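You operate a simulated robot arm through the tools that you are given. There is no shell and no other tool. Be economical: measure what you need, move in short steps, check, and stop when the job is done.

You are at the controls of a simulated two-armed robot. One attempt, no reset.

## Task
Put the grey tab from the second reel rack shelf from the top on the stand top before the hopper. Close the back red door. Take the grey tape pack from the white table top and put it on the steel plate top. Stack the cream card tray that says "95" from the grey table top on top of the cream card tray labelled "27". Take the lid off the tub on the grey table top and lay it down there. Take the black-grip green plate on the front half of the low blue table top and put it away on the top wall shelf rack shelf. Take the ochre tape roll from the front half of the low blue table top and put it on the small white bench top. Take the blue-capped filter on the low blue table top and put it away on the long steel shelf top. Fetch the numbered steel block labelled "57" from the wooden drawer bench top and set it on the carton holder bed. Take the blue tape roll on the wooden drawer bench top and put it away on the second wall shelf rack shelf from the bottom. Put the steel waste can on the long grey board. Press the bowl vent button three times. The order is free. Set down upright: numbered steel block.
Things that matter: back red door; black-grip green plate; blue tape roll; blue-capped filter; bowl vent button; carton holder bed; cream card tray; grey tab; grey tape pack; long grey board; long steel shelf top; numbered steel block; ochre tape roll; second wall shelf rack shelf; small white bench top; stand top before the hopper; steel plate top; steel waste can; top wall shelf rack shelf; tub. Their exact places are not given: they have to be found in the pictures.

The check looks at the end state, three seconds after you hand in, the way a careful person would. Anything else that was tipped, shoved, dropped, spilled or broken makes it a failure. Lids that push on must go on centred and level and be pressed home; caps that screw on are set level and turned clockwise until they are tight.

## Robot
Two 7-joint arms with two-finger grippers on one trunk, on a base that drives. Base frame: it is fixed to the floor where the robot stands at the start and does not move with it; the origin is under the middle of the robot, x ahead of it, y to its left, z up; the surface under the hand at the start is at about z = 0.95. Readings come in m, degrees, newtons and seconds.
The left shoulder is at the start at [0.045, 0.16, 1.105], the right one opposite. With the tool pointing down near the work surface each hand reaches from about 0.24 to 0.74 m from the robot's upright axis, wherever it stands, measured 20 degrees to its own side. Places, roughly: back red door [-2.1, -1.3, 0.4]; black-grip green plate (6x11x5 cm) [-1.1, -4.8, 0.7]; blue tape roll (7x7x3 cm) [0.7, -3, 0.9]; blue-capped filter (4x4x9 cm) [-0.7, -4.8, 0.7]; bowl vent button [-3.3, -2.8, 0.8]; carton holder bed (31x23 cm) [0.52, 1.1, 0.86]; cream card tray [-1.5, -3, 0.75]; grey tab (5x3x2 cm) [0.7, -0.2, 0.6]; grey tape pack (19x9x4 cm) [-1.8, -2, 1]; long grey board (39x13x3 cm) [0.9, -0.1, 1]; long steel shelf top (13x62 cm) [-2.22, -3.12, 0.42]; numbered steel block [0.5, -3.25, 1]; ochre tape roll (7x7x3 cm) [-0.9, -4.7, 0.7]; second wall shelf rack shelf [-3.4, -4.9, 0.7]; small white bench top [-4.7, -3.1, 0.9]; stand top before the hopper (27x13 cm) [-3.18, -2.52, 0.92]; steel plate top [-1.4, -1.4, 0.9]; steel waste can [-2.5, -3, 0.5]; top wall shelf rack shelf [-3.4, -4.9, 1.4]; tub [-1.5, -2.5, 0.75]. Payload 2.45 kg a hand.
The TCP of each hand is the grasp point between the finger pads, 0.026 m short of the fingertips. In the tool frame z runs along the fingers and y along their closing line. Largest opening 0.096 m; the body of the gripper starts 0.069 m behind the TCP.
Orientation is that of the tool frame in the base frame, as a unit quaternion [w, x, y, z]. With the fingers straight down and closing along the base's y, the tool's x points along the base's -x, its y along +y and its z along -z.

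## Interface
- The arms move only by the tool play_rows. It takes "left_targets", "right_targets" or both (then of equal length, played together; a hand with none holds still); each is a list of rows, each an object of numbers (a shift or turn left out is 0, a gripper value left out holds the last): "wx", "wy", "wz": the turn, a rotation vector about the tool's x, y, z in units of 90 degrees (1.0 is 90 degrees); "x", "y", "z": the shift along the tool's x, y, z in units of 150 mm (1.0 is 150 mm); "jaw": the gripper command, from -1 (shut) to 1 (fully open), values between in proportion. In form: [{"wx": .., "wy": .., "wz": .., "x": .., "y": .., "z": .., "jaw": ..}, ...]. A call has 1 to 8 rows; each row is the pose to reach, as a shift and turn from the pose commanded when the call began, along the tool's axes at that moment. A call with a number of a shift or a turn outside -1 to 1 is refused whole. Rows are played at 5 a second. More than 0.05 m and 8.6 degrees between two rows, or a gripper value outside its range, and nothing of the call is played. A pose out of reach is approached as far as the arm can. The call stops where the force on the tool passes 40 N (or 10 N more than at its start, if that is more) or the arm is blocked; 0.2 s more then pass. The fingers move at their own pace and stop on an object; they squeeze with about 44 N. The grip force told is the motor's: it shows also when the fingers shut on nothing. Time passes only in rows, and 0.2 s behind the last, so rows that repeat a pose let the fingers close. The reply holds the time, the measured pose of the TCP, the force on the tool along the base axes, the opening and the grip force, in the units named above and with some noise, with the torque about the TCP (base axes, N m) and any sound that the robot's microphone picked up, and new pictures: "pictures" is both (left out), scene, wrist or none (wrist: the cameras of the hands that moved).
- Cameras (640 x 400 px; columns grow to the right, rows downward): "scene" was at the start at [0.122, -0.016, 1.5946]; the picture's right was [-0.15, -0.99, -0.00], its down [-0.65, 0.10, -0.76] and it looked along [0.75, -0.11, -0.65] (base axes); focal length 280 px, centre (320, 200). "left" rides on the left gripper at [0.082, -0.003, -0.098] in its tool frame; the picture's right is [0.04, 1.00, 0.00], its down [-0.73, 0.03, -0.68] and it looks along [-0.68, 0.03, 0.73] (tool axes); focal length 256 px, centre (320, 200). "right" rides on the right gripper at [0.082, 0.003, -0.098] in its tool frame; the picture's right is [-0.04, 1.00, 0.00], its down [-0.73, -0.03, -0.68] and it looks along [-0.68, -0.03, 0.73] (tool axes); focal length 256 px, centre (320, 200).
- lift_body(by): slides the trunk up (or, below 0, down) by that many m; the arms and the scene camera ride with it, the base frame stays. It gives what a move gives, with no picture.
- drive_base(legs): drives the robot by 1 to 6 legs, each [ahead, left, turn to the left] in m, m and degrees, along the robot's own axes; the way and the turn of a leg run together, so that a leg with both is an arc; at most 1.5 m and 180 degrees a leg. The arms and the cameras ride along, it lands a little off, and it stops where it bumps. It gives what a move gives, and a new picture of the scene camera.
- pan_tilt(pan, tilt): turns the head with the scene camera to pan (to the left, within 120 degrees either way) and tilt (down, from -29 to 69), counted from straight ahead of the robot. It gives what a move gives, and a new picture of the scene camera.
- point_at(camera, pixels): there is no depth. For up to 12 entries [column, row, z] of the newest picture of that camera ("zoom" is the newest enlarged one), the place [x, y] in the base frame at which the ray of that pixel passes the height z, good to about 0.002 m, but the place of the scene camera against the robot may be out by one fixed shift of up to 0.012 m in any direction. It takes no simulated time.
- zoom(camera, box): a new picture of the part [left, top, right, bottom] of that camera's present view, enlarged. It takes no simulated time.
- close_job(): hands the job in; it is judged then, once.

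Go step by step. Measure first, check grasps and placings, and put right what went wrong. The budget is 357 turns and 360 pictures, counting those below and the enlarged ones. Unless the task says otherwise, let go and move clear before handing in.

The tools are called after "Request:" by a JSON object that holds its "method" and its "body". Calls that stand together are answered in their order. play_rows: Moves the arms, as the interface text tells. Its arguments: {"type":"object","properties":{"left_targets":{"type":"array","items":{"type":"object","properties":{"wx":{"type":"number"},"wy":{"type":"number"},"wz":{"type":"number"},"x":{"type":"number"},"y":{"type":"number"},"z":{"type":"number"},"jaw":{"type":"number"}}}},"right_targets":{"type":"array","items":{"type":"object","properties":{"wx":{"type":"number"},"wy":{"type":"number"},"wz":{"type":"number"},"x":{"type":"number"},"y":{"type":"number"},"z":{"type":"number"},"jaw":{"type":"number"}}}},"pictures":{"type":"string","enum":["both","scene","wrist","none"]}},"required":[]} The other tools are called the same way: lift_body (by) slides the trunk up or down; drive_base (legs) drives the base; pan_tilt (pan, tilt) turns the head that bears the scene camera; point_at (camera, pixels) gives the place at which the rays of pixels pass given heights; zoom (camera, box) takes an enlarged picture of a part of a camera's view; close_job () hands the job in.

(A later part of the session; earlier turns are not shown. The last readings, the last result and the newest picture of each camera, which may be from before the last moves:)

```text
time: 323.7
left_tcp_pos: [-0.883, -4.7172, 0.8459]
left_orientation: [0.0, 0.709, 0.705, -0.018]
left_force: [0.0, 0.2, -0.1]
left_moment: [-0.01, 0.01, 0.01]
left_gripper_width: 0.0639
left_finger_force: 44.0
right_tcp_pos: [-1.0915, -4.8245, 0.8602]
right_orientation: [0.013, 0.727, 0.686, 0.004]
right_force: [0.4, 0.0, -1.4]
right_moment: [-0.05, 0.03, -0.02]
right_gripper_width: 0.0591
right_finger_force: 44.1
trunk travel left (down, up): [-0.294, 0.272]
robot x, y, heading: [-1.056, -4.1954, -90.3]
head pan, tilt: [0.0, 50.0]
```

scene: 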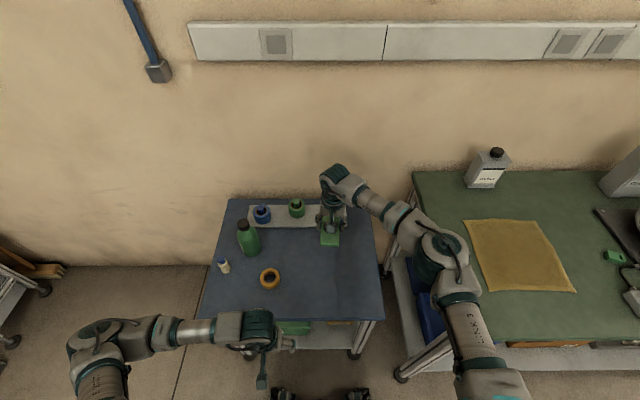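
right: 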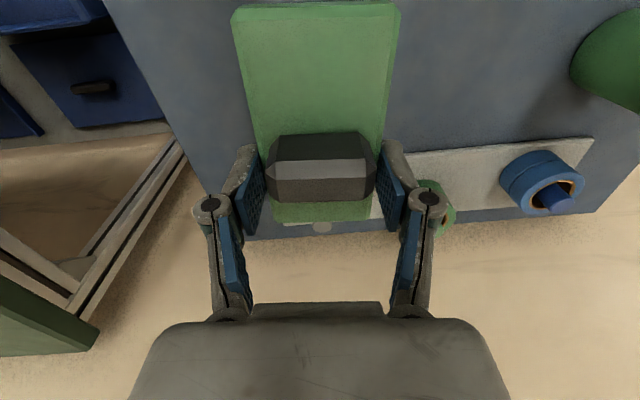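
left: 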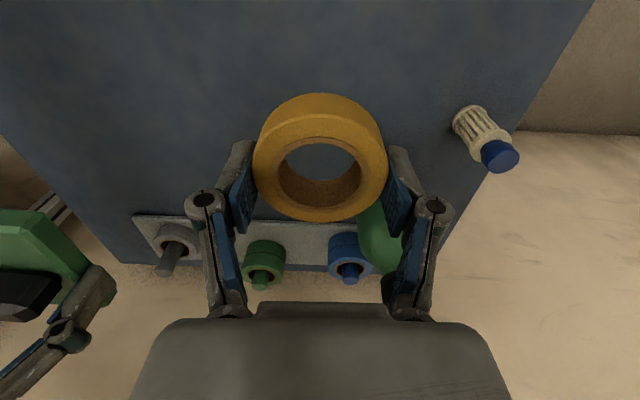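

Both items are held. I raise the trunk, back off and drive west to the wall rack.

Request:
{"method": "lift_body", "body": {"by": 0.27}}

Request:
{"method": "drive_base", "body": {"legs": [[-0.42, 0, 0], [0, 0, -90], [1.2, 0, 0], [1.1, 0, 0], [0, 0, 90]]}}

Request:
{"method": "pan_tilt", "body": {"pan": 0, "tilt": 40}}

```text
time: 326.4
left_tcp_pos: [-0.8856, -4.7177, 1.114]
left_orientation: [-0.001, 0.709, 0.705, -0.017]
left_force: [0.2, 0.3, -1.5]
left_moment: [-0.07, 0.02, 0.0]
left_gripper_width: 0.0641
left_finger_force: 44.1
right_tcp_pos: [-1.0932, -4.8258, 1.1286]
right_orientation: [0.012, 0.727, 0.687, 0.006]
right_force: [0.1, 0.0, -1.2]
right_moment: [-0.04, 0.04, 0.04]
right_gripper_width: 0.0592
right_finger_force: 43.9
trunk travel left (down, up): [-0.564, 0.002]
robot x, y, heading: [-1.058, -4.199, -90.4]
head pan, tilt: [0.0, 50.0]
```

```text
time: 347.7
left_tcp_pos: [-3.223, -4.2409, 1.1138]
left_orientation: [0.0, 0.721, 0.693, -0.017]
left_force: [0.5, 0.2, 0.0]
left_moment: [0.01, -0.07, -0.01]
left_gripper_width: 0.0638
left_finger_force: 43.9
right_tcp_pos: [-3.4339, -4.342, 1.1288]
right_orientation: [0.012, 0.739, 0.674, 0.005]
right_force: [-0.2, -1.2, -0.6]
right_moment: [-0.02, -0.01, 0.0]
right_gripper_width: 0.0592
right_finger_force: 43.7
trunk travel left (down, up): [-0.564, 0.002]
robot x, y, heading: [-3.3746, -3.7121, -92.3]
head pan, tilt: [0.0, 50.0]
```

scene: 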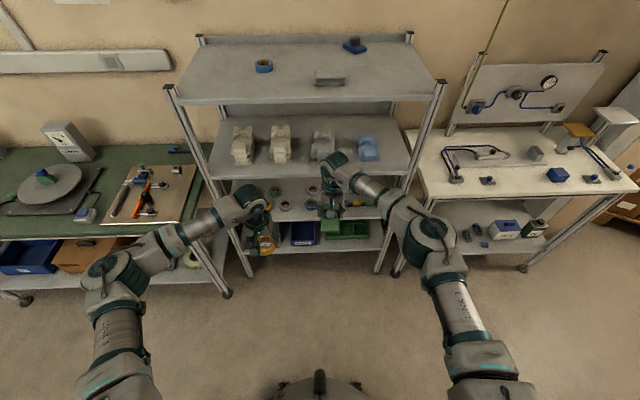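

```text
time: 348.4
left_tcp_pos: [-3.2222, -4.2371, 1.1169]
left_orientation: [0.001, 0.721, 0.693, -0.018]
left_force: [-0.5, 0.0, -1.5]
left_moment: [-0.03, 0.0, -0.02]
left_gripper_width: 0.064
left_finger_force: 44.1
right_tcp_pos: [-3.4334, -4.3372, 1.1321]
right_orientation: [0.013, 0.739, 0.674, 0.003]
right_force: [0.1, -0.2, -0.5]
right_moment: [-0.03, 0.0, -0.02]
right_gripper_width: 0.0589
right_finger_force: 44.0
trunk travel left (down, up): [-0.564, 0.002]
robot x, y, heading: [-3.3729, -3.7136, -92.4]
head pan, tilt: [0.0, 40.0]
```

scene: 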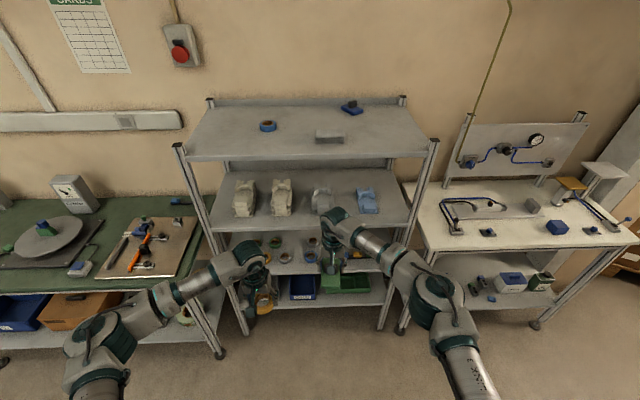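

The top shelf has room at front right, around (390,142). I raise the right hand by 0.3 m, pull the left hand back 0.15 m, and measure.

Request:
{"method": "play_rows", "body": {"right_targets": [{"z": -0.2}, {"z": -0.4}, {"z": -0.6}, {"z": -0.8}, {"z": -1.0}], "left_targets": [{"x": 0.2}, {"x": 0.4}, {"x": 0.6}, {"x": 0.8}, {"x": 1.0}], "pictures": "none"}}

Request:
{"method": "play_rows", "body": {"right_targets": [{"z": -0.2}, {"z": -0.4}, {"z": -0.6}, {"z": -0.8}, {"z": -1.0}], "pictures": "scene"}}

Request:
{"method": "point_at", "body": {"camera": "scene", "pixels": [[300, 158, 1.36], [300, 158, 1.4], [300, 158, 1.33], [390, 140, 1.36], [330, 140, 1.36], [425, 152, 1.36], [190, 160, 1.36]]}}

```text
time: 349.6
left_tcp_pos: [-3.2142, -4.0846, 1.1126]
left_orientation: [0.001, 0.721, 0.693, -0.019]
left_force: [-0.2, -1.0, -0.7]
left_moment: [-0.03, 0.01, -0.01]
left_gripper_width: 0.0641
left_finger_force: 43.5
right_tcp_pos: [-3.4363, -4.335, 1.2835]
right_orientation: [0.013, 0.739, 0.674, 0.004]
right_force: [1.2, -0.3, -0.9]
right_moment: [-0.02, 0.01, 0.04]
right_gripper_width: 0.059
right_finger_force: 44.1
trunk travel left (down, up): [-0.564, 0.002]
robot x, y, heading: [-3.3723, -3.7105, -92.4]
head pan, tilt: [0.0, 40.0]
```

```text
time: 350.8
left_tcp_pos: [-3.2133, -4.0845, 1.1121]
left_orientation: [0.0, 0.721, 0.692, -0.02]
left_force: [0.2, -0.6, -0.7]
left_moment: [-0.01, -0.02, -0.02]
left_gripper_width: 0.0639
left_finger_force: 43.8
right_tcp_pos: [-3.4402, -4.3271, 1.4329]
right_orientation: [0.014, 0.738, 0.674, 0.004]
right_force: [0.2, -0.1, -1.3]
right_moment: [-0.01, 0.0, 0.0]
right_gripper_width: 0.0591
right_finger_force: 43.9
right hand out of reach, approached as far as the arm can: row 5
trunk travel left (down, up): [-0.564, 0.002]
robot x, y, heading: [-3.3734, -3.7138, -92.3]
head pan, tilt: [0.0, 40.0]
```

scene: 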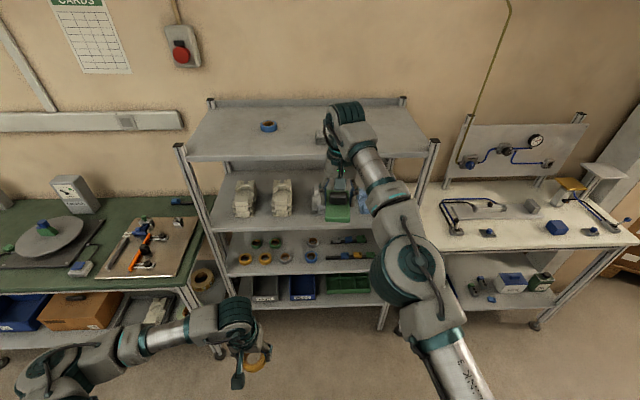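

```text
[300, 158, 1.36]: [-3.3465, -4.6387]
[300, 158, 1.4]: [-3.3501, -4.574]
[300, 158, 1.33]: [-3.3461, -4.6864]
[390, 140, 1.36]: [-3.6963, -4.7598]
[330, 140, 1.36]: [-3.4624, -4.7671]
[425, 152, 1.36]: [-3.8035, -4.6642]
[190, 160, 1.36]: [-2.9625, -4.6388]
```

The hand is at its height limit with the plate bottom at about 1.383, against a shelf near z≈1.35. I approach carefully and check the clearance with the wrist camera.

Request:
{"method": "drive_base", "body": {"legs": [[0.2, 0, 2.3]]}}

Request:
{"method": "zoom", "body": {"camera": "right", "box": [0, 0, 640, 400]}}

Request:
{"method": "point_at", "body": {"camera": "scene", "pixels": [[250, 125, 1.35], [250, 125, 1.4], [250, 125, 1.3]]}}

```text
time: 352.4
left_tcp_pos: [-3.2051, -4.2761, 1.1142]
left_orientation: [0.005, 0.706, 0.708, -0.02]
left_force: [-0.1, 0.2, -0.2]
left_moment: [-0.01, 0.02, 0.03]
left_gripper_width: 0.064
left_finger_force: 44.3
right_tcp_pos: [-3.4236, -4.5269, 1.4332]
right_orientation: [0.017, 0.725, 0.689, 0.004]
right_force: [0.1, 0.0, -0.8]
right_moment: [-0.04, 0.02, 0.0]
right_gripper_width: 0.0591
right_finger_force: 44.2
trunk travel left (down, up): [-0.564, 0.002]
robot x, y, heading: [-3.3769, -3.9154, -90.0]
head pan, tilt: [0.0, 40.0]
```

scene: 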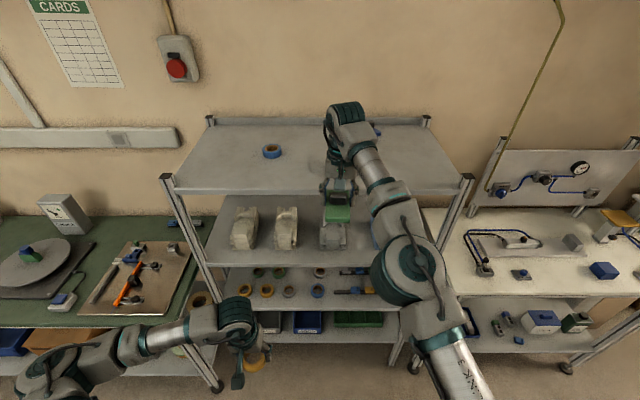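

```text
1.00 times, centred on (320, 200) of right (not enlarged: the box is as wide or as high as the picture)
```

zoom: 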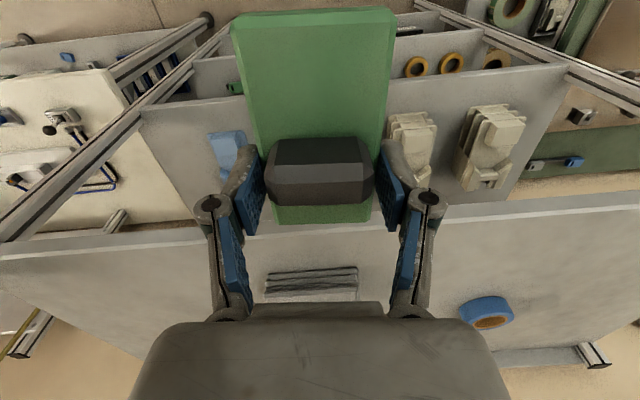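

```text
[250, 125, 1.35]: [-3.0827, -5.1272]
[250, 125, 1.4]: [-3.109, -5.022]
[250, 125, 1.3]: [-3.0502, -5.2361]
```

Request:
{"method": "point_at", "body": {"camera": "zoom", "pixels": [[450, 216, 1.35], [450, 216, 1.32], [450, 216, 1.38], [486, 322, 1.38], [486, 322, 1.35], [356, 270, 1.37], [356, 270, 1.35], [268, 275, 1.35]]}}

Request:
{"method": "point_at", "body": {"camera": "scene", "pixels": [[250, 189, 1.35], [250, 189, 1.32], [250, 189, 1.38], [272, 153, 1.38], [272, 153, 1.35], [440, 186, 1.35]]}}

```text
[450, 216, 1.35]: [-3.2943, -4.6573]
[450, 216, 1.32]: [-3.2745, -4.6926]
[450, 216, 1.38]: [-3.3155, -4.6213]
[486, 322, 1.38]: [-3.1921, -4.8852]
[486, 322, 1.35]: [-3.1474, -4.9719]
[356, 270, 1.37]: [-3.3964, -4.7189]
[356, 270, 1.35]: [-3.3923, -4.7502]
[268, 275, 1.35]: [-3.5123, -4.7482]
```

```text
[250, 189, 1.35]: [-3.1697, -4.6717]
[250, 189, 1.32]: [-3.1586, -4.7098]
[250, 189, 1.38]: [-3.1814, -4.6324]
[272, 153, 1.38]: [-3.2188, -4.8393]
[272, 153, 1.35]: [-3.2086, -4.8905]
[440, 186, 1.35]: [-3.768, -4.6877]
```

The blue roll on top suggests the shelf is at about 1.37, leaving roughly 3 cm. Grey pads occupy x −3.39…−3.51, so I shift the hand right to x≈−3.63 before going in.

Request:
{"method": "play_rows", "body": {"right_targets": [{"y": -0.15}, {"y": -0.3}, {"y": -0.45}, {"y": -0.6}, {"y": -0.75}, {"y": -0.9}, {"y": -1.0}], "pictures": "none"}}

Request:
{"method": "play_rows", "body": {"right_targets": [{"y": -0.15}, {"y": -0.3}, {"y": -0.4}, {"y": -0.4, "z": -0.1}, {"y": -0.4, "z": -0.1}], "pictures": "both"}}

```text
time: 354.0
left_tcp_pos: [-3.1996, -4.2775, 1.1131]
left_orientation: [0.002, 0.707, 0.707, -0.02]
left_force: [0.0, 0.3, -0.4]
left_moment: [-0.01, -0.02, 0.0]
left_gripper_width: 0.0641
left_finger_force: 44.0
right_tcp_pos: [-3.566, -4.5231, 1.4276]
right_orientation: [0.014, 0.725, 0.689, 0.003]
right_force: [0.3, -0.8, -1.5]
right_moment: [-0.06, 0.01, 0.02]
right_gripper_width: 0.0589
right_finger_force: 43.8
right hand out of reach, approached as far as the arm can: row 1, 2
trunk travel left (down, up): [-0.564, 0.002]
robot x, y, heading: [-3.3761, -3.916, -90.1]
head pan, tilt: [0.0, 40.0]
```

```text
time: 355.2
left_tcp_pos: [-3.2051, -4.2774, 1.1137]
left_orientation: [0.002, 0.707, 0.707, -0.019]
left_force: [-0.4, 0.2, 0.1]
left_moment: [0.0, 0.01, 0.03]
left_gripper_width: 0.0639
left_finger_force: 43.7
right_tcp_pos: [-3.6337, -4.5176, 1.4403]
right_orientation: [0.015, 0.725, 0.689, 0.005]
right_force: [-0.3, -0.7, 0.6]
right_moment: [-0.01, 0.0, -0.02]
right_gripper_width: 0.0589
right_finger_force: 43.7
trunk travel left (down, up): [-0.564, 0.002]
robot x, y, heading: [-3.3752, -3.9132, -90.2]
head pan, tilt: [0.0, 40.0]
```

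scene: 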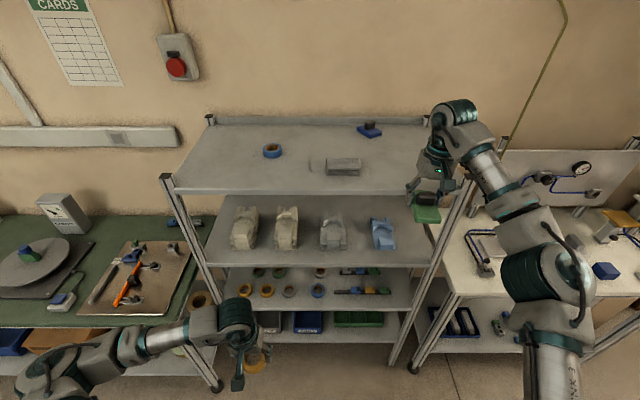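
right: 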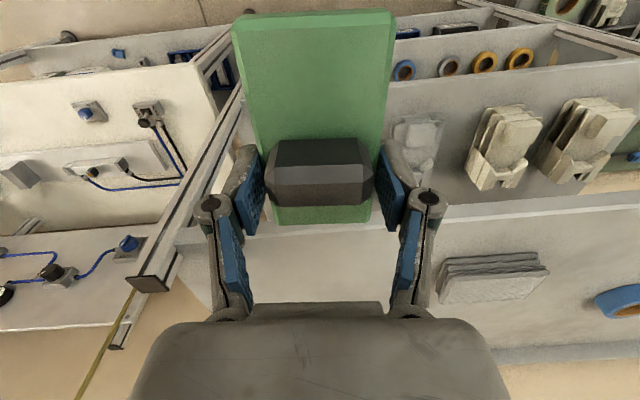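

Clear of the pads on one side and the post on the other. I raise a touch more and drive forward 0.24 m.

Request:
{"method": "play_rows", "body": {"right_targets": [{"z": -0.1}, {"z": -0.15}, {"z": -0.15}], "pictures": "none"}}

Request:
{"method": "drive_base", "body": {"legs": [[0.12, 0, 0], [0.12, 0, 0]]}}

Request:
{"method": "play_rows", "body": {"right_targets": [{}], "pictures": "wrist"}}

```text
time: 356.0
left_tcp_pos: [-3.2025, -4.2762, 1.1132]
left_orientation: [0.003, 0.706, 0.708, -0.02]
left_force: [0.5, -0.6, -0.1]
left_moment: [-0.01, 0.02, 0.02]
left_gripper_width: 0.0638
left_finger_force: 44.2
right_tcp_pos: [-3.6307, -4.518, 1.4645]
right_orientation: [0.015, 0.725, 0.689, 0.003]
right_force: [-0.7, -0.2, -0.7]
right_moment: [-0.04, 0.0, -0.01]
right_gripper_width: 0.059
right_finger_force: 43.2
trunk travel left (down, up): [-0.564, 0.002]
robot x, y, heading: [-3.3792, -3.9101, -89.8]
head pan, tilt: [0.0, 40.0]
```

```text
time: 358.1
left_tcp_pos: [-3.2054, -4.5131, 1.1144]
left_orientation: [0.004, 0.707, 0.707, -0.02]
left_force: [1.4, 0.1, -0.9]
left_moment: [-0.03, 0.0, 0.0]
left_gripper_width: 0.0637
left_finger_force: 43.6
right_tcp_pos: [-3.634, -4.7538, 1.4643]
right_orientation: [0.018, 0.724, 0.689, 0.003]
right_force: [-0.2, -0.1, -1.0]
right_moment: [0.01, -0.01, -0.02]
right_gripper_width: 0.0592
right_finger_force: 44.5
trunk travel left (down, up): [-0.564, 0.002]
robot x, y, heading: [-3.3779, -4.1552, -89.9]
head pan, tilt: [0.0, 40.0]
```

scene: 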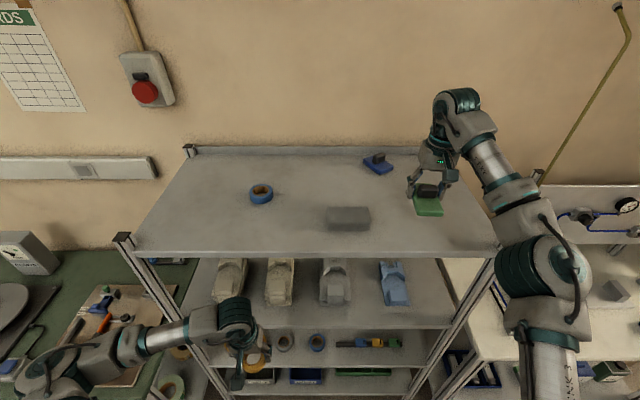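

```text
time: 358.5
left_tcp_pos: [-3.2055, -4.5167, 1.1148]
left_orientation: [0.004, 0.707, 0.706, -0.02]
left_force: [-0.3, 1.0, -1.0]
left_moment: [0.01, 0.0, 0.0]
left_gripper_width: 0.0642
left_finger_force: 44.2
right_tcp_pos: [-3.6357, -4.7572, 1.4665]
right_orientation: [0.017, 0.725, 0.688, 0.004]
right_force: [0.3, 0.2, -1.3]
right_moment: [0.02, 0.01, 0.01]
right_gripper_width: 0.059
right_finger_force: 44.5
trunk travel left (down, up): [-0.564, 0.002]
robot x, y, heading: [-3.3761, -4.1549, -90.0]
head pan, tilt: [0.0, 40.0]
```

right: 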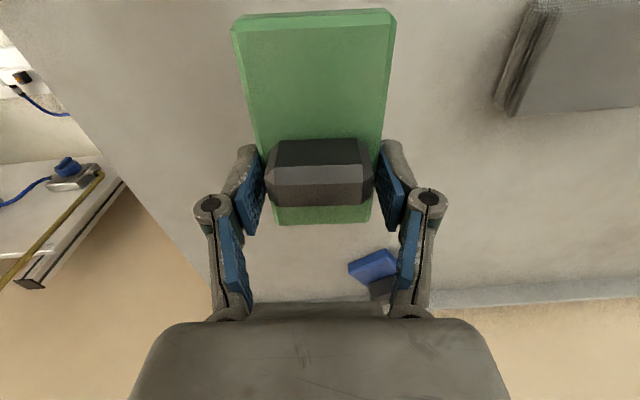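

Request:
{"method": "point_at", "body": {"camera": "right", "pixels": [[350, 265, 1.38], [372, 248, 1.38], [500, 100, 1.38], [80, 100, 1.37], [515, 115, 1.38], [372, 248, 1.37]]}}

```text
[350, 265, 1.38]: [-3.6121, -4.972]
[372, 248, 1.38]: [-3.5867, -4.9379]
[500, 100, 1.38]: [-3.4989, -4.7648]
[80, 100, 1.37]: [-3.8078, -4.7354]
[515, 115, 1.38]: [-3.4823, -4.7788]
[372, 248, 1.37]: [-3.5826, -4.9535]
```

Everything is clear around. I lower until contact.

Request:
{"method": "play_rows", "body": {"right_targets": [{"z": 0.12}, {"z": 0.22}, {"z": 0.3}, {"z": 0.36}, {"z": 0.4}, {"z": 0.44}, {"z": 0.48}, {"z": 0.52}], "pictures": "wrist"}}

```text
time: 360.3
left_tcp_pos: [-3.2038, -4.5127, 1.1158]
left_orientation: [0.004, 0.708, 0.706, -0.02]
left_force: [-0.2, 0.9, -0.8]
left_moment: [0.02, -0.01, 0.0]
left_gripper_width: 0.0641
left_finger_force: 44.6
right_tcp_pos: [-3.6327, -4.7556, 1.3938]
right_orientation: [0.023, 0.724, 0.689, -0.002]
right_force: [-0.2, 3.5, 6.0]
right_moment: [0.16, 0.2, -0.13]
right_gripper_width: 0.0593
right_finger_force: 43.4
trunk travel left (down, up): [-0.564, 0.002]
robot x, y, heading: [-3.3775, -4.1527, -89.8]
head pan, tilt: [0.0, 40.0]
stopped in row 8 (right hand): the force on the tool passed its limit at 44 N (the readings are from after the stop); the commanded pose is now the measured one
```

right: 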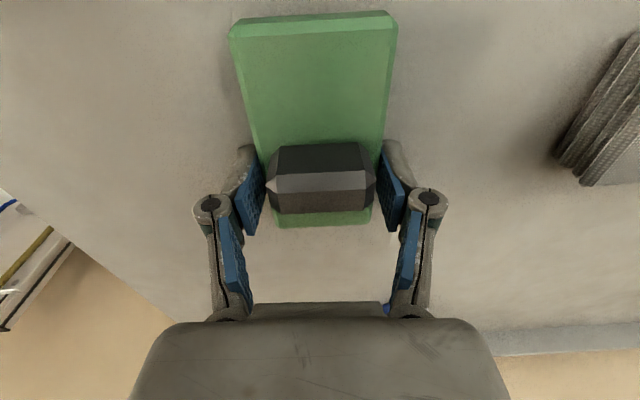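

Touched at TCP z 1.394. I release and rise.

Request:
{"method": "play_rows", "body": {"right_targets": [{"jaw": 0.7}, {"jaw": 0.7}, {"z": -0.1}, {"z": -0.25}, {"z": -0.4}, {"z": -0.5}], "pictures": "both"}}

```text
time: 361.7
left_tcp_pos: [-3.2055, -4.5128, 1.1155]
left_orientation: [0.004, 0.707, 0.707, -0.021]
left_force: [0.3, -0.2, 0.2]
left_moment: [0.02, 0.02, -0.02]
left_gripper_width: 0.0641
left_finger_force: 44.1
right_tcp_pos: [-3.6343, -4.7549, 1.4688]
right_orientation: [0.022, 0.724, 0.689, 0.0]
right_force: [-0.8, 0.5, 0.0]
right_moment: [0.01, 0.02, 0.02]
right_gripper_width: 0.0816
right_finger_force: 0.1
trunk travel left (down, up): [-0.564, 0.002]
robot x, y, heading: [-3.3795, -4.1525, -90.1]
head pan, tilt: [0.0, 40.0]
```

scene: 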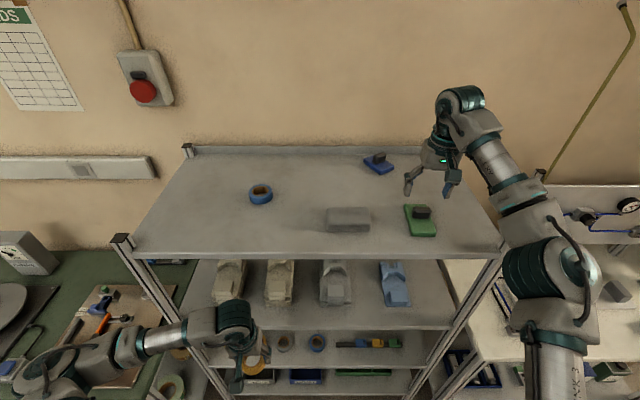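
right: 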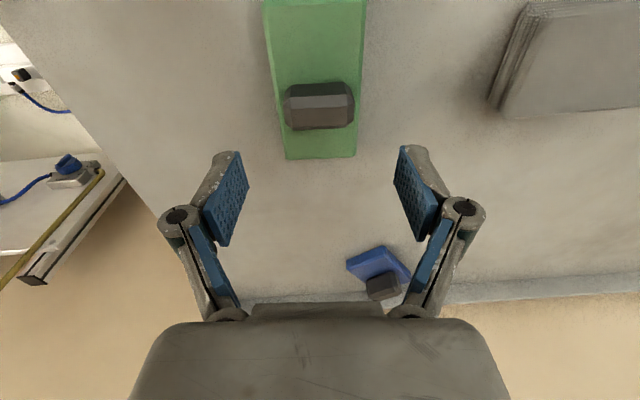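

The plate is on the top shelf. Now the ochre roll to the small white bench: I back off and drive round to its east side.

Request:
{"method": "drive_base", "body": {"legs": [[-0.45, 0, 0], [0, 0, -142], [0.95, 0, 0], [0, 0, 52]]}}

Request:
{"method": "pan_tilt", "body": {"pan": 5, "tilt": 55}}

```text
time: 377.2
left_tcp_pos: [-4.3042, -3.139, 1.116]
left_orientation: [-0.01, 1.0, 0.002, -0.017]
left_force: [-0.2, -0.9, -1.4]
left_moment: [-0.02, -0.02, 0.0]
left_gripper_width: 0.0636
left_finger_force: 43.9
right_tcp_pos: [-4.5481, -2.7091, 1.4687]
right_orientation: [0.016, 1.0, -0.022, -0.016]
right_force: [0.1, 0.3, 0.4]
right_moment: [-0.02, 0.02, 0.0]
right_gripper_width: 0.0821
right_finger_force: 0.2
trunk travel left (down, up): [-0.564, 0.002]
robot x, y, heading: [-3.948, -2.9659, -179.6]
head pan, tilt: [0.0, 40.0]
```

scene: 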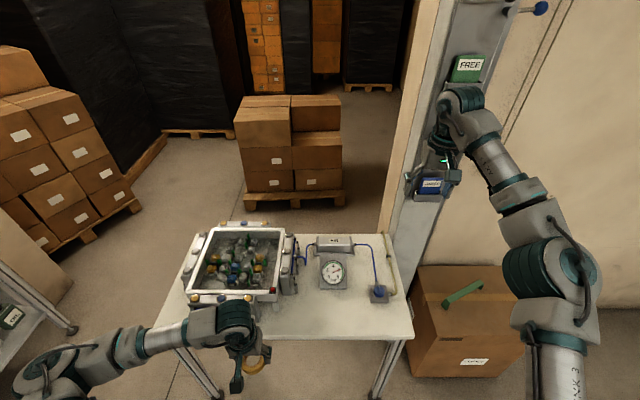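

```text
time: 377.9
left_tcp_pos: [-4.3008, -3.1393, 1.1162]
left_orientation: [-0.011, 1.0, 0.001, -0.019]
left_force: [-0.1, 0.2, -0.1]
left_moment: [0.0, 0.01, 0.0]
left_gripper_width: 0.0641
left_finger_force: 43.6
right_tcp_pos: [-4.5437, -2.7105, 1.4712]
right_orientation: [0.015, 0.999, -0.024, -0.018]
right_force: [0.4, 0.1, 0.3]
right_moment: [0.0, -0.02, 0.01]
right_gripper_width: 0.0815
right_finger_force: 0.1
trunk travel left (down, up): [-0.564, 0.002]
robot x, y, heading: [-3.9494, -2.964, -179.7]
head pan, tilt: [5.0, 55.0]
```

scene: 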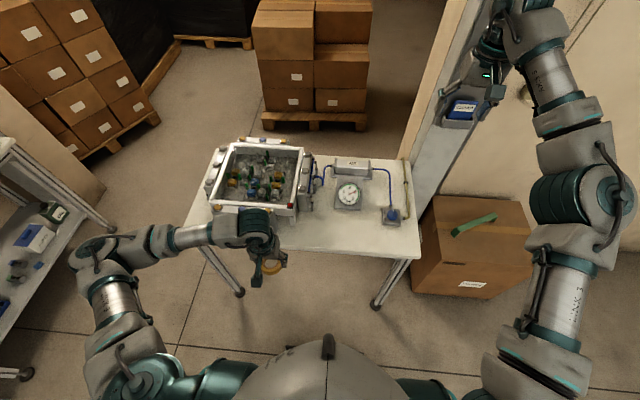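

The free area of the bench top is the front strip near (350,232). I measure it.

Request:
{"method": "point_at", "body": {"camera": "scene", "pixels": [[350, 232, 0.9], [345, 208, 0.9], [300, 250, 0.9], [380, 222, 0.9], [420, 255, 0.9], [300, 222, 0.9], [350, 251, 0.9], [350, 251, 0.85]]}}

Request:
{"method": "zoom", "body": {"camera": "left", "box": [0, 0, 640, 400]}}

Request:
{"method": "point_at", "body": {"camera": "zoom", "pixels": [[320, 60, 0.9], [320, 60, 0.85], [320, 120, 0.9]]}}

```text
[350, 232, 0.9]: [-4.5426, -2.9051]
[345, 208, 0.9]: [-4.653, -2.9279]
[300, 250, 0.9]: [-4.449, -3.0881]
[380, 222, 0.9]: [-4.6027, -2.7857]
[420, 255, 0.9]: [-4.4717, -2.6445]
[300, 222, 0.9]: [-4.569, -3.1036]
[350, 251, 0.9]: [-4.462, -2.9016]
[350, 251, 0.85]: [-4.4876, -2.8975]
```

```text
1.00 times, centred on (320, 200) of left (not enlarged: the box is as wide or as high as the picture)
```

zoom: 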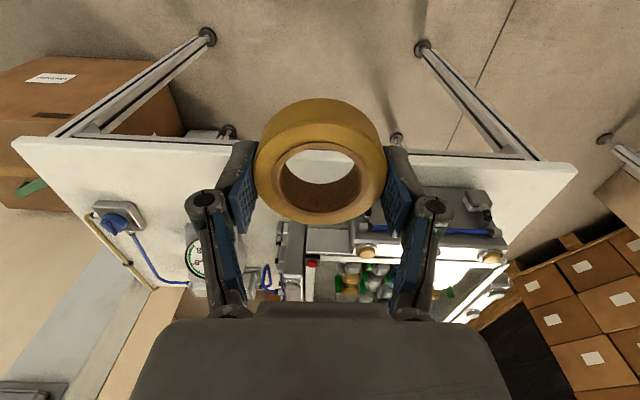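

```text
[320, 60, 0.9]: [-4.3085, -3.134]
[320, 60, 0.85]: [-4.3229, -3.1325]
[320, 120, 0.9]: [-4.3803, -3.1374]
```

The strip around (-4.55,-2.96) is free. I pull the right hand back from the column, shift the left hand right, then drive 0.18 m in.

Request:
{"method": "play_rows", "body": {"right_targets": [{"x": 0.12, "z": 0.1}, {"x": 0.24, "z": 0.25}, {"x": 0.36, "z": 0.4}, {"x": 0.48, "z": 0.55}, {"x": 0.6, "z": 0.7}, {"x": 0.72, "z": 0.85}, {"x": 0.86, "z": 1.0}, {"x": 1.0, "z": 1.0}], "left_targets": [{"y": -0.12}, {"y": -0.25}, {"y": -0.38}, {"y": -0.5}, {"y": -0.63}, {"y": -0.76}, {"y": -0.88}, {"y": -1.0}], "pictures": "none"}}

Request:
{"method": "drive_base", "body": {"legs": [[0.18, 0, 0]]}}

Request:
{"method": "play_rows", "body": {"left_targets": [{"y": -0.1, "x": -0.1}, {"y": -0.2, "x": -0.25}, {"y": -0.2, "x": -0.4}, {"y": -0.2, "x": -0.45}], "pictures": "both"}}

```text
time: 379.7
left_tcp_pos: [-4.3004, -2.9854, 1.121]
left_orientation: [-0.01, 1.0, 0.001, -0.019]
left_force: [0.5, 0.4, 0.9]
left_moment: [-0.02, 0.01, 0.02]
left_gripper_width: 0.0641
left_finger_force: 43.8
right_tcp_pos: [-4.3995, -2.7151, 1.3156]
right_orientation: [0.016, 0.999, -0.024, -0.017]
right_force: [-0.1, 0.1, -0.2]
right_moment: [-0.01, 0.0, 0.0]
right_gripper_width: 0.0818
right_finger_force: 0.1
trunk travel left (down, up): [-0.564, 0.002]
robot x, y, heading: [-3.9477, -2.9671, -179.6]
head pan, tilt: [5.0, 55.0]
```

```text
time: 381.2
left_tcp_pos: [-4.4772, -2.9937, 1.1214]
left_orientation: [-0.011, 1.0, 0.004, -0.021]
left_force: [0.1, -0.7, -0.2]
left_moment: [-0.06, 0.02, -0.01]
left_gripper_width: 0.064
left_finger_force: 43.8
right_tcp_pos: [-4.5767, -2.7245, 1.3179]
right_orientation: [0.015, 1.0, -0.019, -0.019]
right_force: [-1.0, 0.2, -0.1]
right_moment: [-0.02, 0.01, -0.02]
right_gripper_width: 0.0816
right_finger_force: 0.1
trunk travel left (down, up): [-0.564, 0.002]
robot x, y, heading: [-4.1261, -2.9675, -179.3]
head pan, tilt: [5.0, 55.0]
```

scene: 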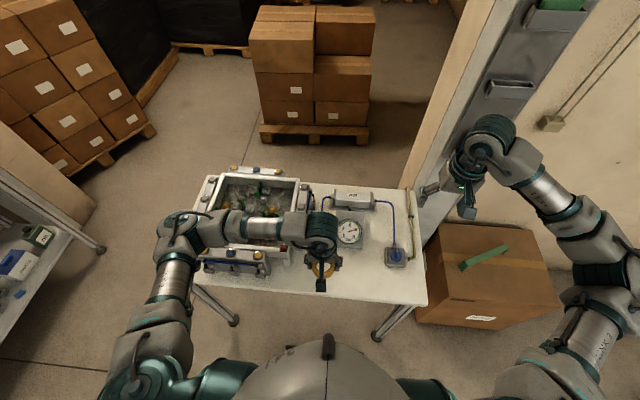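

```text
time: 382.2
left_tcp_pos: [-4.547, -2.9633, 1.1237]
left_orientation: [-0.011, 1.0, 0.005, -0.02]
left_force: [0.4, 0.3, -0.5]
left_moment: [0.0, 0.04, -0.02]
left_gripper_width: 0.0641
left_finger_force: 43.7
right_tcp_pos: [-4.5776, -2.7251, 1.3174]
right_orientation: [0.015, 1.0, -0.019, -0.018]
right_force: [-0.2, -0.9, 0.9]
right_moment: [0.0, 0.03, 0.04]
right_gripper_width: 0.0817
right_finger_force: 0.1
trunk travel left (down, up): [-0.564, 0.002]
robot x, y, heading: [-4.1271, -2.9683, -179.3]
head pan, tilt: [5.0, 55.0]
```

scene: 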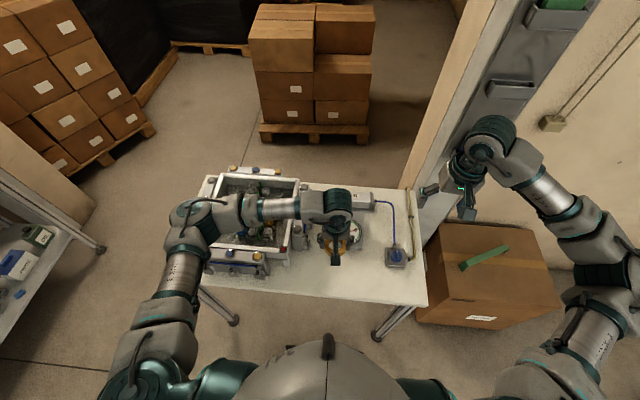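
left: 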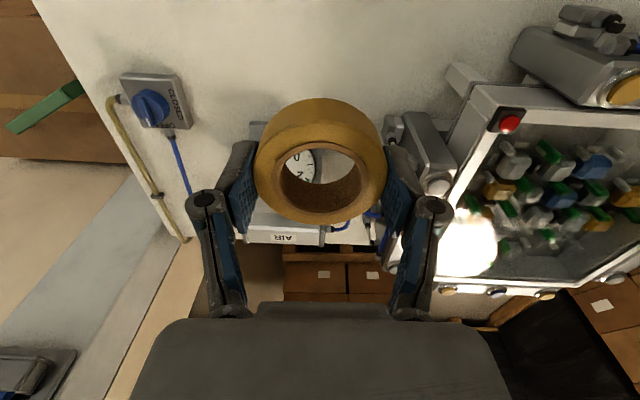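

Request:
{"method": "point_at", "body": {"camera": "left", "pixels": [[385, 120, 1.0], [385, 120, 0.95], [450, 65, 0.95], [445, 70, 0.9], [250, 125, 0.9], [320, 60, 0.9], [405, 112, 1.0], [190, 100, 0.93]]}}

```text
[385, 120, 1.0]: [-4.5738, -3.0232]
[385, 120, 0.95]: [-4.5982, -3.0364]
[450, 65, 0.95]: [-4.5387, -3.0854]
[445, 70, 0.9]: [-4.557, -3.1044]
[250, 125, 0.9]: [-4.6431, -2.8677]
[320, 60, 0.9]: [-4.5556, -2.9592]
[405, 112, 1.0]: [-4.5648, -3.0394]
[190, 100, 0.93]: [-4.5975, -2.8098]
```

I shift slightly away from the gear box to (-4.53,-2.93) and lower to contact.

Request:
{"method": "play_rows", "body": {"left_targets": [{"x": 0.06, "y": -0.11}, {"x": 0.11, "y": -0.22}, {"x": 0.11, "y": -0.22, "z": 0.25}, {"x": 0.11, "y": -0.22, "z": 0.5}, {"x": 0.11, "y": -0.22, "z": 0.75}, {"x": 0.11, "y": -0.22, "z": 0.95}], "pictures": "none"}}

Request:
{"method": "play_rows", "body": {"left_targets": [{"z": 0.1}, {"z": 0.17}, {"z": 0.23}, {"z": 0.29}, {"z": 0.34}, {"z": 0.39}, {"z": 0.44}, {"z": 0.49}], "pictures": "wrist"}}

```text
time: 383.6
left_tcp_pos: [-4.5361, -2.9252, 0.9831]
left_orientation: [-0.011, 1.0, 0.005, -0.021]
left_force: [-0.4, 0.2, -0.7]
left_moment: [0.02, 0.02, 0.0]
left_gripper_width: 0.0639
left_finger_force: 44.2
right_tcp_pos: [-4.5767, -2.722, 1.3175]
right_orientation: [0.017, 0.999, -0.019, -0.018]
right_force: [-0.2, -0.3, -0.3]
right_moment: [0.01, 0.0, -0.01]
right_gripper_width: 0.0816
right_finger_force: 0.0
trunk travel left (down, up): [-0.564, 0.002]
robot x, y, heading: [-4.1229, -2.9667, -179.1]
head pan, tilt: [5.0, 55.0]
```

```text
time: 385.4
left_tcp_pos: [-4.5389, -2.9247, 0.9086]
left_orientation: [-0.01, 1.0, 0.006, -0.019]
left_force: [0.4, -0.5, -1.5]
left_moment: [-0.01, 0.01, -0.03]
left_gripper_width: 0.0641
left_finger_force: 44.3
right_tcp_pos: [-4.5782, -2.7233, 1.3175]
right_orientation: [0.016, 1.0, -0.019, -0.018]
right_force: [-0.2, -0.6, -0.4]
right_moment: [0.0, -0.01, 0.01]
right_gripper_width: 0.0816
right_finger_force: 0.2
trunk travel left (down, up): [-0.564, 0.002]
robot x, y, heading: [-4.1302, -2.9658, -179.2]
head pan, tilt: [5.0, 55.0]
```

left: 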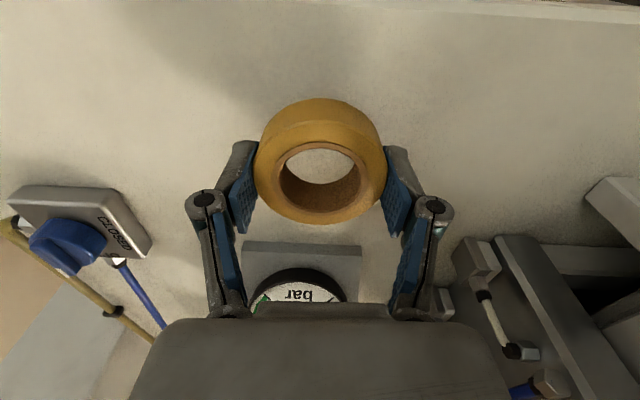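

No contact yet; I continue down gently.

Request:
{"method": "play_rows", "body": {"left_targets": [{"z": 0.05}, {"z": 0.1}, {"z": 0.15}, {"z": 0.2}, {"z": 0.25}, {"z": 0.3}, {"z": 0.35}, {"z": 0.4}], "pictures": "wrist"}}

```text
time: 386.5
left_tcp_pos: [-4.538, -2.9254, 0.8839]
left_orientation: [-0.011, 1.0, 0.005, -0.022]
left_force: [6.2, -4.1, 12.2]
left_moment: [-0.58, -0.27, 0.16]
left_gripper_width: 0.0639
left_finger_force: 44.0
right_tcp_pos: [-4.573, -2.7256, 1.3201]
right_orientation: [0.016, 0.999, -0.019, -0.021]
right_force: [-0.1, -0.5, -0.4]
right_moment: [0.0, -0.01, 0.03]
right_gripper_width: 0.0815
right_finger_force: 0.0
trunk travel left (down, up): [-0.564, 0.002]
robot x, y, heading: [-4.1254, -2.9643, -179.3]
head pan, tilt: [5.0, 55.0]
stopped in row 5 (left hand): the force on the tool passed its limit at 49 N (the readings are from after the stop); the commanded pose is now the measured one
```

left: 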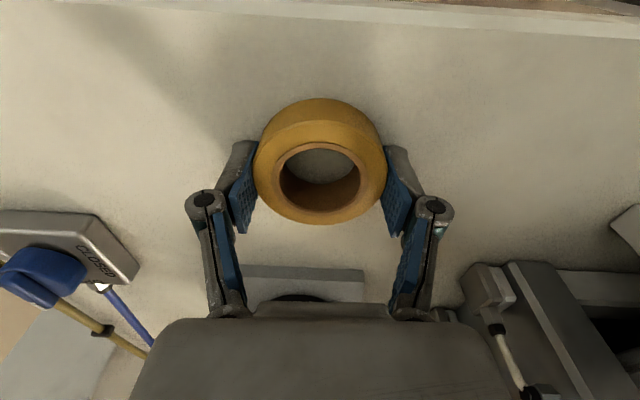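

Contact at TCP 0.884 (bench ≈0.855). I open partly and rise.

Request:
{"method": "play_rows", "body": {"left_targets": [{"jaw": 0.6}, {"jaw": 0.6}, {"z": -0.15}, {"z": -0.35}, {"z": -0.6}, {"z": -0.85}, {"z": -1.0}], "pictures": "wrist"}}

```text
time: 388.1
left_tcp_pos: [-4.5322, -2.9285, 1.0323]
left_orientation: [-0.012, 1.0, 0.006, -0.023]
left_force: [0.6, 0.1, 0.2]
left_moment: [0.01, -0.01, -0.02]
left_gripper_width: 0.0768
left_finger_force: 0.0
right_tcp_pos: [-4.5754, -2.7254, 1.3186]
right_orientation: [0.015, 0.999, -0.019, -0.02]
right_force: [-0.1, -0.2, 1.1]
right_moment: [-0.02, 0.01, -0.01]
right_gripper_width: 0.0817
right_finger_force: 0.1
trunk travel left (down, up): [-0.564, 0.002]
robot x, y, heading: [-4.1234, -2.9647, -179.1]
head pan, tilt: [5.0, 55.0]
```

left: 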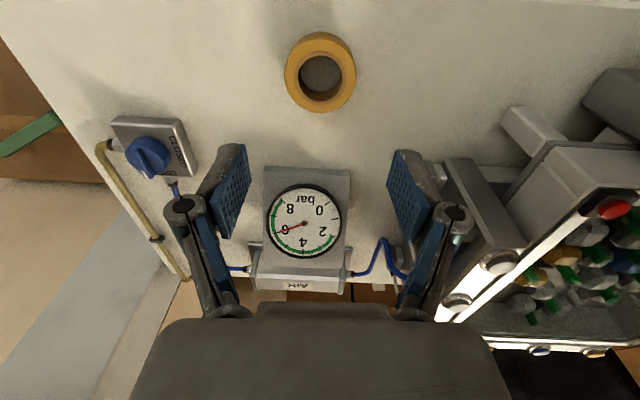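

Ochre roll is on the bench. Next the filter: I drive back to the blue table.

Request:
{"method": "drive_base", "body": {"legs": [[-0.2, 0, 0], [0, 0, 128], [0.95, 0, 0], [0, 0, 51], [1.25, 0, 0], [1.2, 0, 0]]}}

Request:
{"method": "pan_tilt", "body": {"pan": 0, "tilt": 50}}

```text
time: 413.6
left_tcp_pos: [-0.4527, -3.8464, 1.032]
left_orientation: [0.023, 0.024, 0.999, -0.012]
left_force: [0.6, -0.3, 0.1]
left_moment: [0.0, 0.0, 0.01]
left_gripper_width: 0.077
left_finger_force: 0.0
right_tcp_pos: [-0.422, -4.0516, 1.3201]
right_orientation: [0.021, 0.048, 0.999, 0.014]
right_force: [0.3, 0.2, 0.3]
right_moment: [-0.01, -0.02, -0.02]
right_gripper_width: 0.0818
right_finger_force: 0.0
trunk travel left (down, up): [-0.564, 0.002]
robot x, y, heading: [-0.8595, -3.788, -2.4]
head pan, tilt: [5.0, 55.0]
```

scene: 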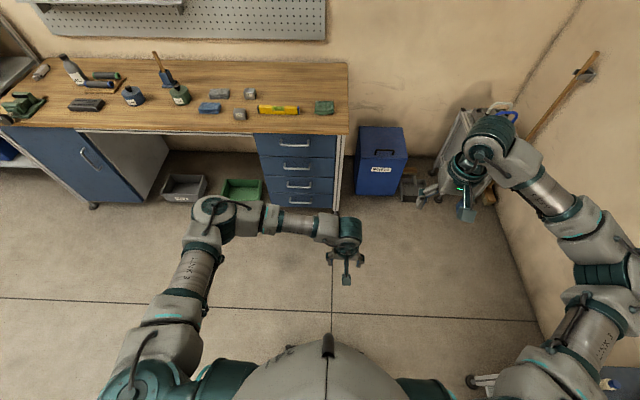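

```text
time: 414.3
left_tcp_pos: [-0.4537, -3.8478, 1.0333]
left_orientation: [0.024, 0.024, 0.999, -0.012]
left_force: [0.1, -0.4, 1.3]
left_moment: [0.01, 0.03, -0.02]
left_gripper_width: 0.077
left_finger_force: 0.1
right_tcp_pos: [-0.4245, -4.0512, 1.3203]
right_orientation: [0.022, 0.048, 0.999, 0.014]
right_force: [0.1, 0.4, -0.2]
right_moment: [0.0, -0.04, -0.01]
right_gripper_width: 0.0816
right_finger_force: 0.0
trunk travel left (down, up): [-0.564, 0.002]
robot x, y, heading: [-0.8571, -3.7832, -2.7]
head pan, tilt: [0.0, 50.0]
```

scene: 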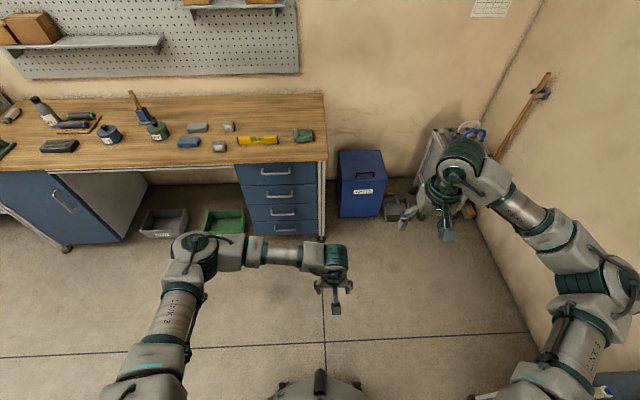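

Request:
{"method": "drive_base", "body": {"legs": [[0, 0, -87.5], [0.36, 0, 0]]}}

Request:
{"method": "lift_body", "body": {"by": -0.15}}

Request:
{"method": "play_rows", "body": {"left_targets": [{"x": -0.2, "jaw": 1}, {"x": -0.4}, {"x": -0.5}, {"x": -0.5}], "pictures": "both"}}

```text
time: 420.3
left_tcp_pos: [-0.8867, -4.5484, 1.0335]
left_orientation: [0.01, 0.702, 0.711, -0.027]
left_force: [-0.3, 0.6, -0.4]
left_moment: [-0.05, 0.03, 0.0]
left_gripper_width: 0.0766
left_finger_force: 0.1
right_tcp_pos: [-1.0891, -4.5893, 1.3216]
right_orientation: [0.027, 0.719, 0.695, -0.006]
right_force: [-0.7, 0.6, 0.2]
right_moment: [0.03, 0.03, -0.01]
right_gripper_width: 0.0819
right_finger_force: 0.0
trunk travel left (down, up): [-0.564, 0.002]
robot x, y, heading: [-0.8454, -4.1448, -89.0]
head pan, tilt: [0.0, 50.0]
```

scene: 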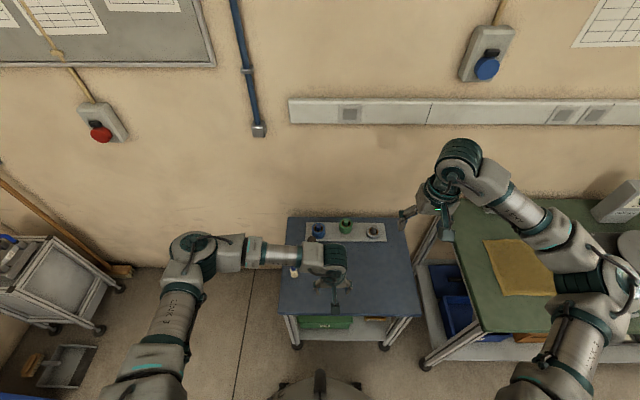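

```text
time: 422.1
left_tcp_pos: [-0.8848, -4.548, 0.8853]
left_orientation: [0.008, 0.703, 0.711, -0.027]
left_force: [0.2, -0.1, -0.5]
left_moment: [-0.02, 0.02, 0.02]
left_gripper_width: 0.0768
left_finger_force: 0.1
right_tcp_pos: [-1.0856, -4.588, 1.1747]
right_orientation: [0.026, 0.719, 0.694, -0.008]
right_force: [-0.4, 0.2, -0.8]
right_moment: [-0.02, 0.0, -0.02]
right_gripper_width: 0.0817
right_finger_force: 0.0
trunk travel left (down, up): [-0.414, 0.152]
robot x, y, heading: [-0.8478, -4.1457, -89.2]
head pan, tilt: [0.0, 50.0]
```

```text
time: 423.1
left_tcp_pos: [-0.8835, -4.6226, 0.8883]
left_orientation: [0.008, 0.703, 0.711, -0.028]
left_force: [-0.6, -0.1, 0.8]
left_moment: [-0.02, 0.0, 0.0]
left_gripper_width: 0.096
left_finger_force: 0.0
right_tcp_pos: [-1.0858, -4.5884, 1.173]
right_orientation: [0.025, 0.72, 0.694, -0.007]
right_force: [0.9, -0.1, 0.2]
right_moment: [-0.03, 0.01, -0.01]
right_gripper_width: 0.0814
right_finger_force: 0.1
trunk travel left (down, up): [-0.414, 0.152]
robot x, y, heading: [-0.8488, -4.1461, -89.1]
head pan, tilt: [0.0, 50.0]
```

scene: 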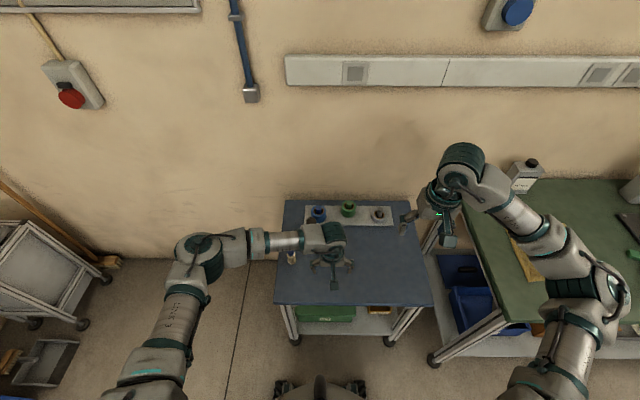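
left: 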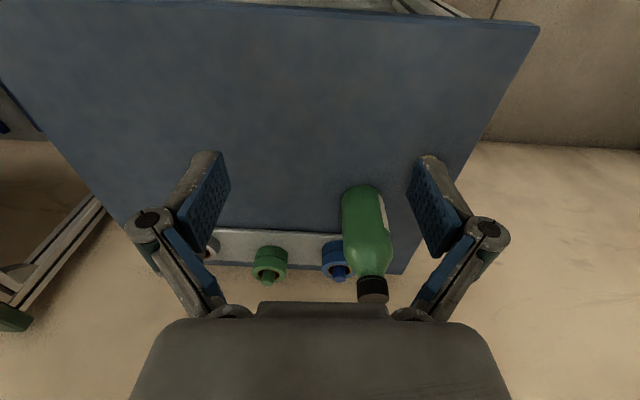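

The filter is hidden behind the finger. I move the left hand 0.15 m left and look again.

Request:
{"method": "play_rows", "body": {"left_targets": [{"y": 0.15}, {"y": 0.3}, {"y": 0.45}, {"y": 0.6}, {"y": 0.75}, {"y": 0.9}, {"y": 1.0}], "pictures": "wrist"}}

```text
time: 424.6
left_tcp_pos: [-0.731, -4.6225, 0.8829]
left_orientation: [0.008, 0.704, 0.71, -0.028]
left_force: [0.1, 0.6, -0.3]
left_moment: [0.04, 0.0, -0.05]
left_gripper_width: 0.0959
left_finger_force: 0.0
right_tcp_pos: [-1.0853, -4.5877, 1.1739]
right_orientation: [0.025, 0.719, 0.694, -0.007]
right_force: [-0.1, -0.2, 0.0]
right_moment: [0.03, 0.0, 0.0]
right_gripper_width: 0.0817
right_finger_force: 0.0
trunk travel left (down, up): [-0.414, 0.152]
robot x, y, heading: [-0.8514, -4.1426, -89.2]
head pan, tilt: [0.0, 50.0]
```

left: 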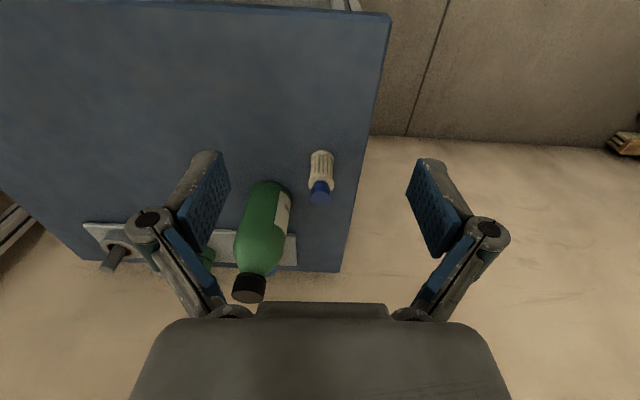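

Request:
{"method": "point_at", "body": {"camera": "left", "pixels": [[322, 153, 0.672], [319, 195, 0.76], [319, 195, 0.75], [290, 190, 0.672], [265, 182, 0.672], [320, 187, 0.75]]}}

Request:
{"method": "zoom", "body": {"camera": "left", "box": [256, 140, 384, 220]}}

```text
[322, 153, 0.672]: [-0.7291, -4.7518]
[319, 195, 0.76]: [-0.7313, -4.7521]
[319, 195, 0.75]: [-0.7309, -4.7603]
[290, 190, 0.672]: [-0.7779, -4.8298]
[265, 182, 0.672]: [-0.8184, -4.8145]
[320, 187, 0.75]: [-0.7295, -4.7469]
```

```text
5.00 times, centred on (320, 180) of left
```

zoom: 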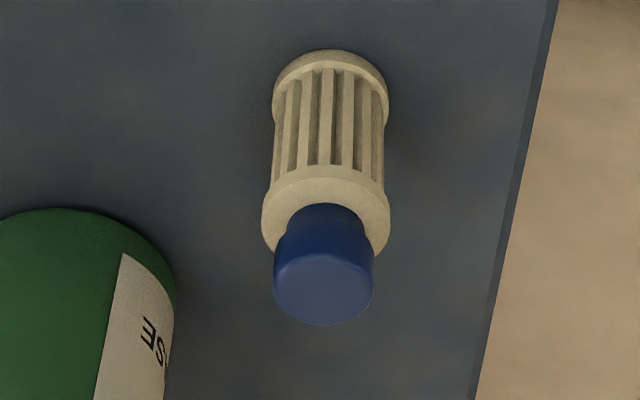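

The filter stands at (-0.730,-4.765). I pitch the left hand 37° (useful for the low shelf) and approach along the tool.

Request:
{"method": "play_rows", "body": {"left_targets": [{"wy": -0.08, "jaw": 0.5}, {"wy": -0.16}, {"wy": -0.24}, {"wy": -0.32}, {"wy": -0.4}, {"wy": -0.41}], "pictures": "none"}}

Request:
{"method": "play_rows", "body": {"left_targets": [{"z": 0.2, "x": -0.02}, {"z": 0.4, "x": -0.04}, {"z": 0.6, "x": -0.06}, {"z": 0.8, "x": -0.08}, {"z": 0.8, "x": -0.08}], "pictures": "wrist"}}

```text
time: 426.1
left_tcp_pos: [-0.7331, -4.6214, 0.8844]
left_orientation: [0.233, 0.657, 0.672, -0.249]
left_force: [0.4, -0.2, -0.7]
left_moment: [0.0, 0.03, 0.04]
left_gripper_width: 0.072
left_finger_force: 0.0
right_tcp_pos: [-1.0852, -4.5886, 1.1728]
right_orientation: [0.026, 0.719, 0.694, -0.006]
right_force: [-0.1, 0.2, 1.0]
right_moment: [0.0, 0.01, 0.03]
right_gripper_width: 0.0815
right_finger_force: 0.0
trunk travel left (down, up): [-0.414, 0.152]
robot x, y, heading: [-0.8538, -4.1453, -89.2]
head pan, tilt: [0.0, 50.0]
```

```text
time: 427.2
left_tcp_pos: [-0.7321, -4.7057, 0.7984]
left_orientation: [0.232, 0.658, 0.672, -0.248]
left_force: [0.5, 0.0, 0.8]
left_moment: [0.01, -0.01, -0.02]
left_gripper_width: 0.0721
left_finger_force: 0.0
right_tcp_pos: [-1.0849, -4.5891, 1.1731]
right_orientation: [0.025, 0.719, 0.695, -0.007]
right_force: [0.4, 0.2, 0.0]
right_moment: [-0.01, 0.0, -0.01]
right_gripper_width: 0.0817
right_finger_force: 0.0
trunk travel left (down, up): [-0.414, 0.152]
robot x, y, heading: [-0.8491, -4.1488, -89.3]
head pan, tilt: [0.0, 50.0]
```

left: 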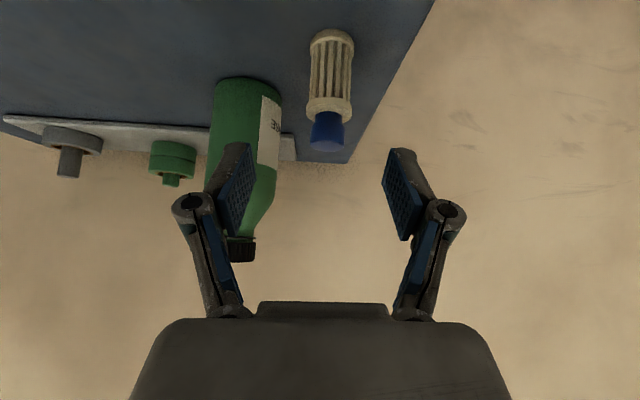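

Request:
{"method": "point_at", "body": {"camera": "left", "pixels": [[332, 31, 0.672], [327, 145, 0.76], [327, 115, 0.74], [309, 100, 0.735], [352, 102, 0.735], [280, 100, 0.75]]}}

```text
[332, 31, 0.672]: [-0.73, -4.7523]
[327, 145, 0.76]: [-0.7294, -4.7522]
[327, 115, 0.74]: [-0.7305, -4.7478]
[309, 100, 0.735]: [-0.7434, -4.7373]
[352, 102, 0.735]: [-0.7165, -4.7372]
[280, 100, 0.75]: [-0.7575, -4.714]
```

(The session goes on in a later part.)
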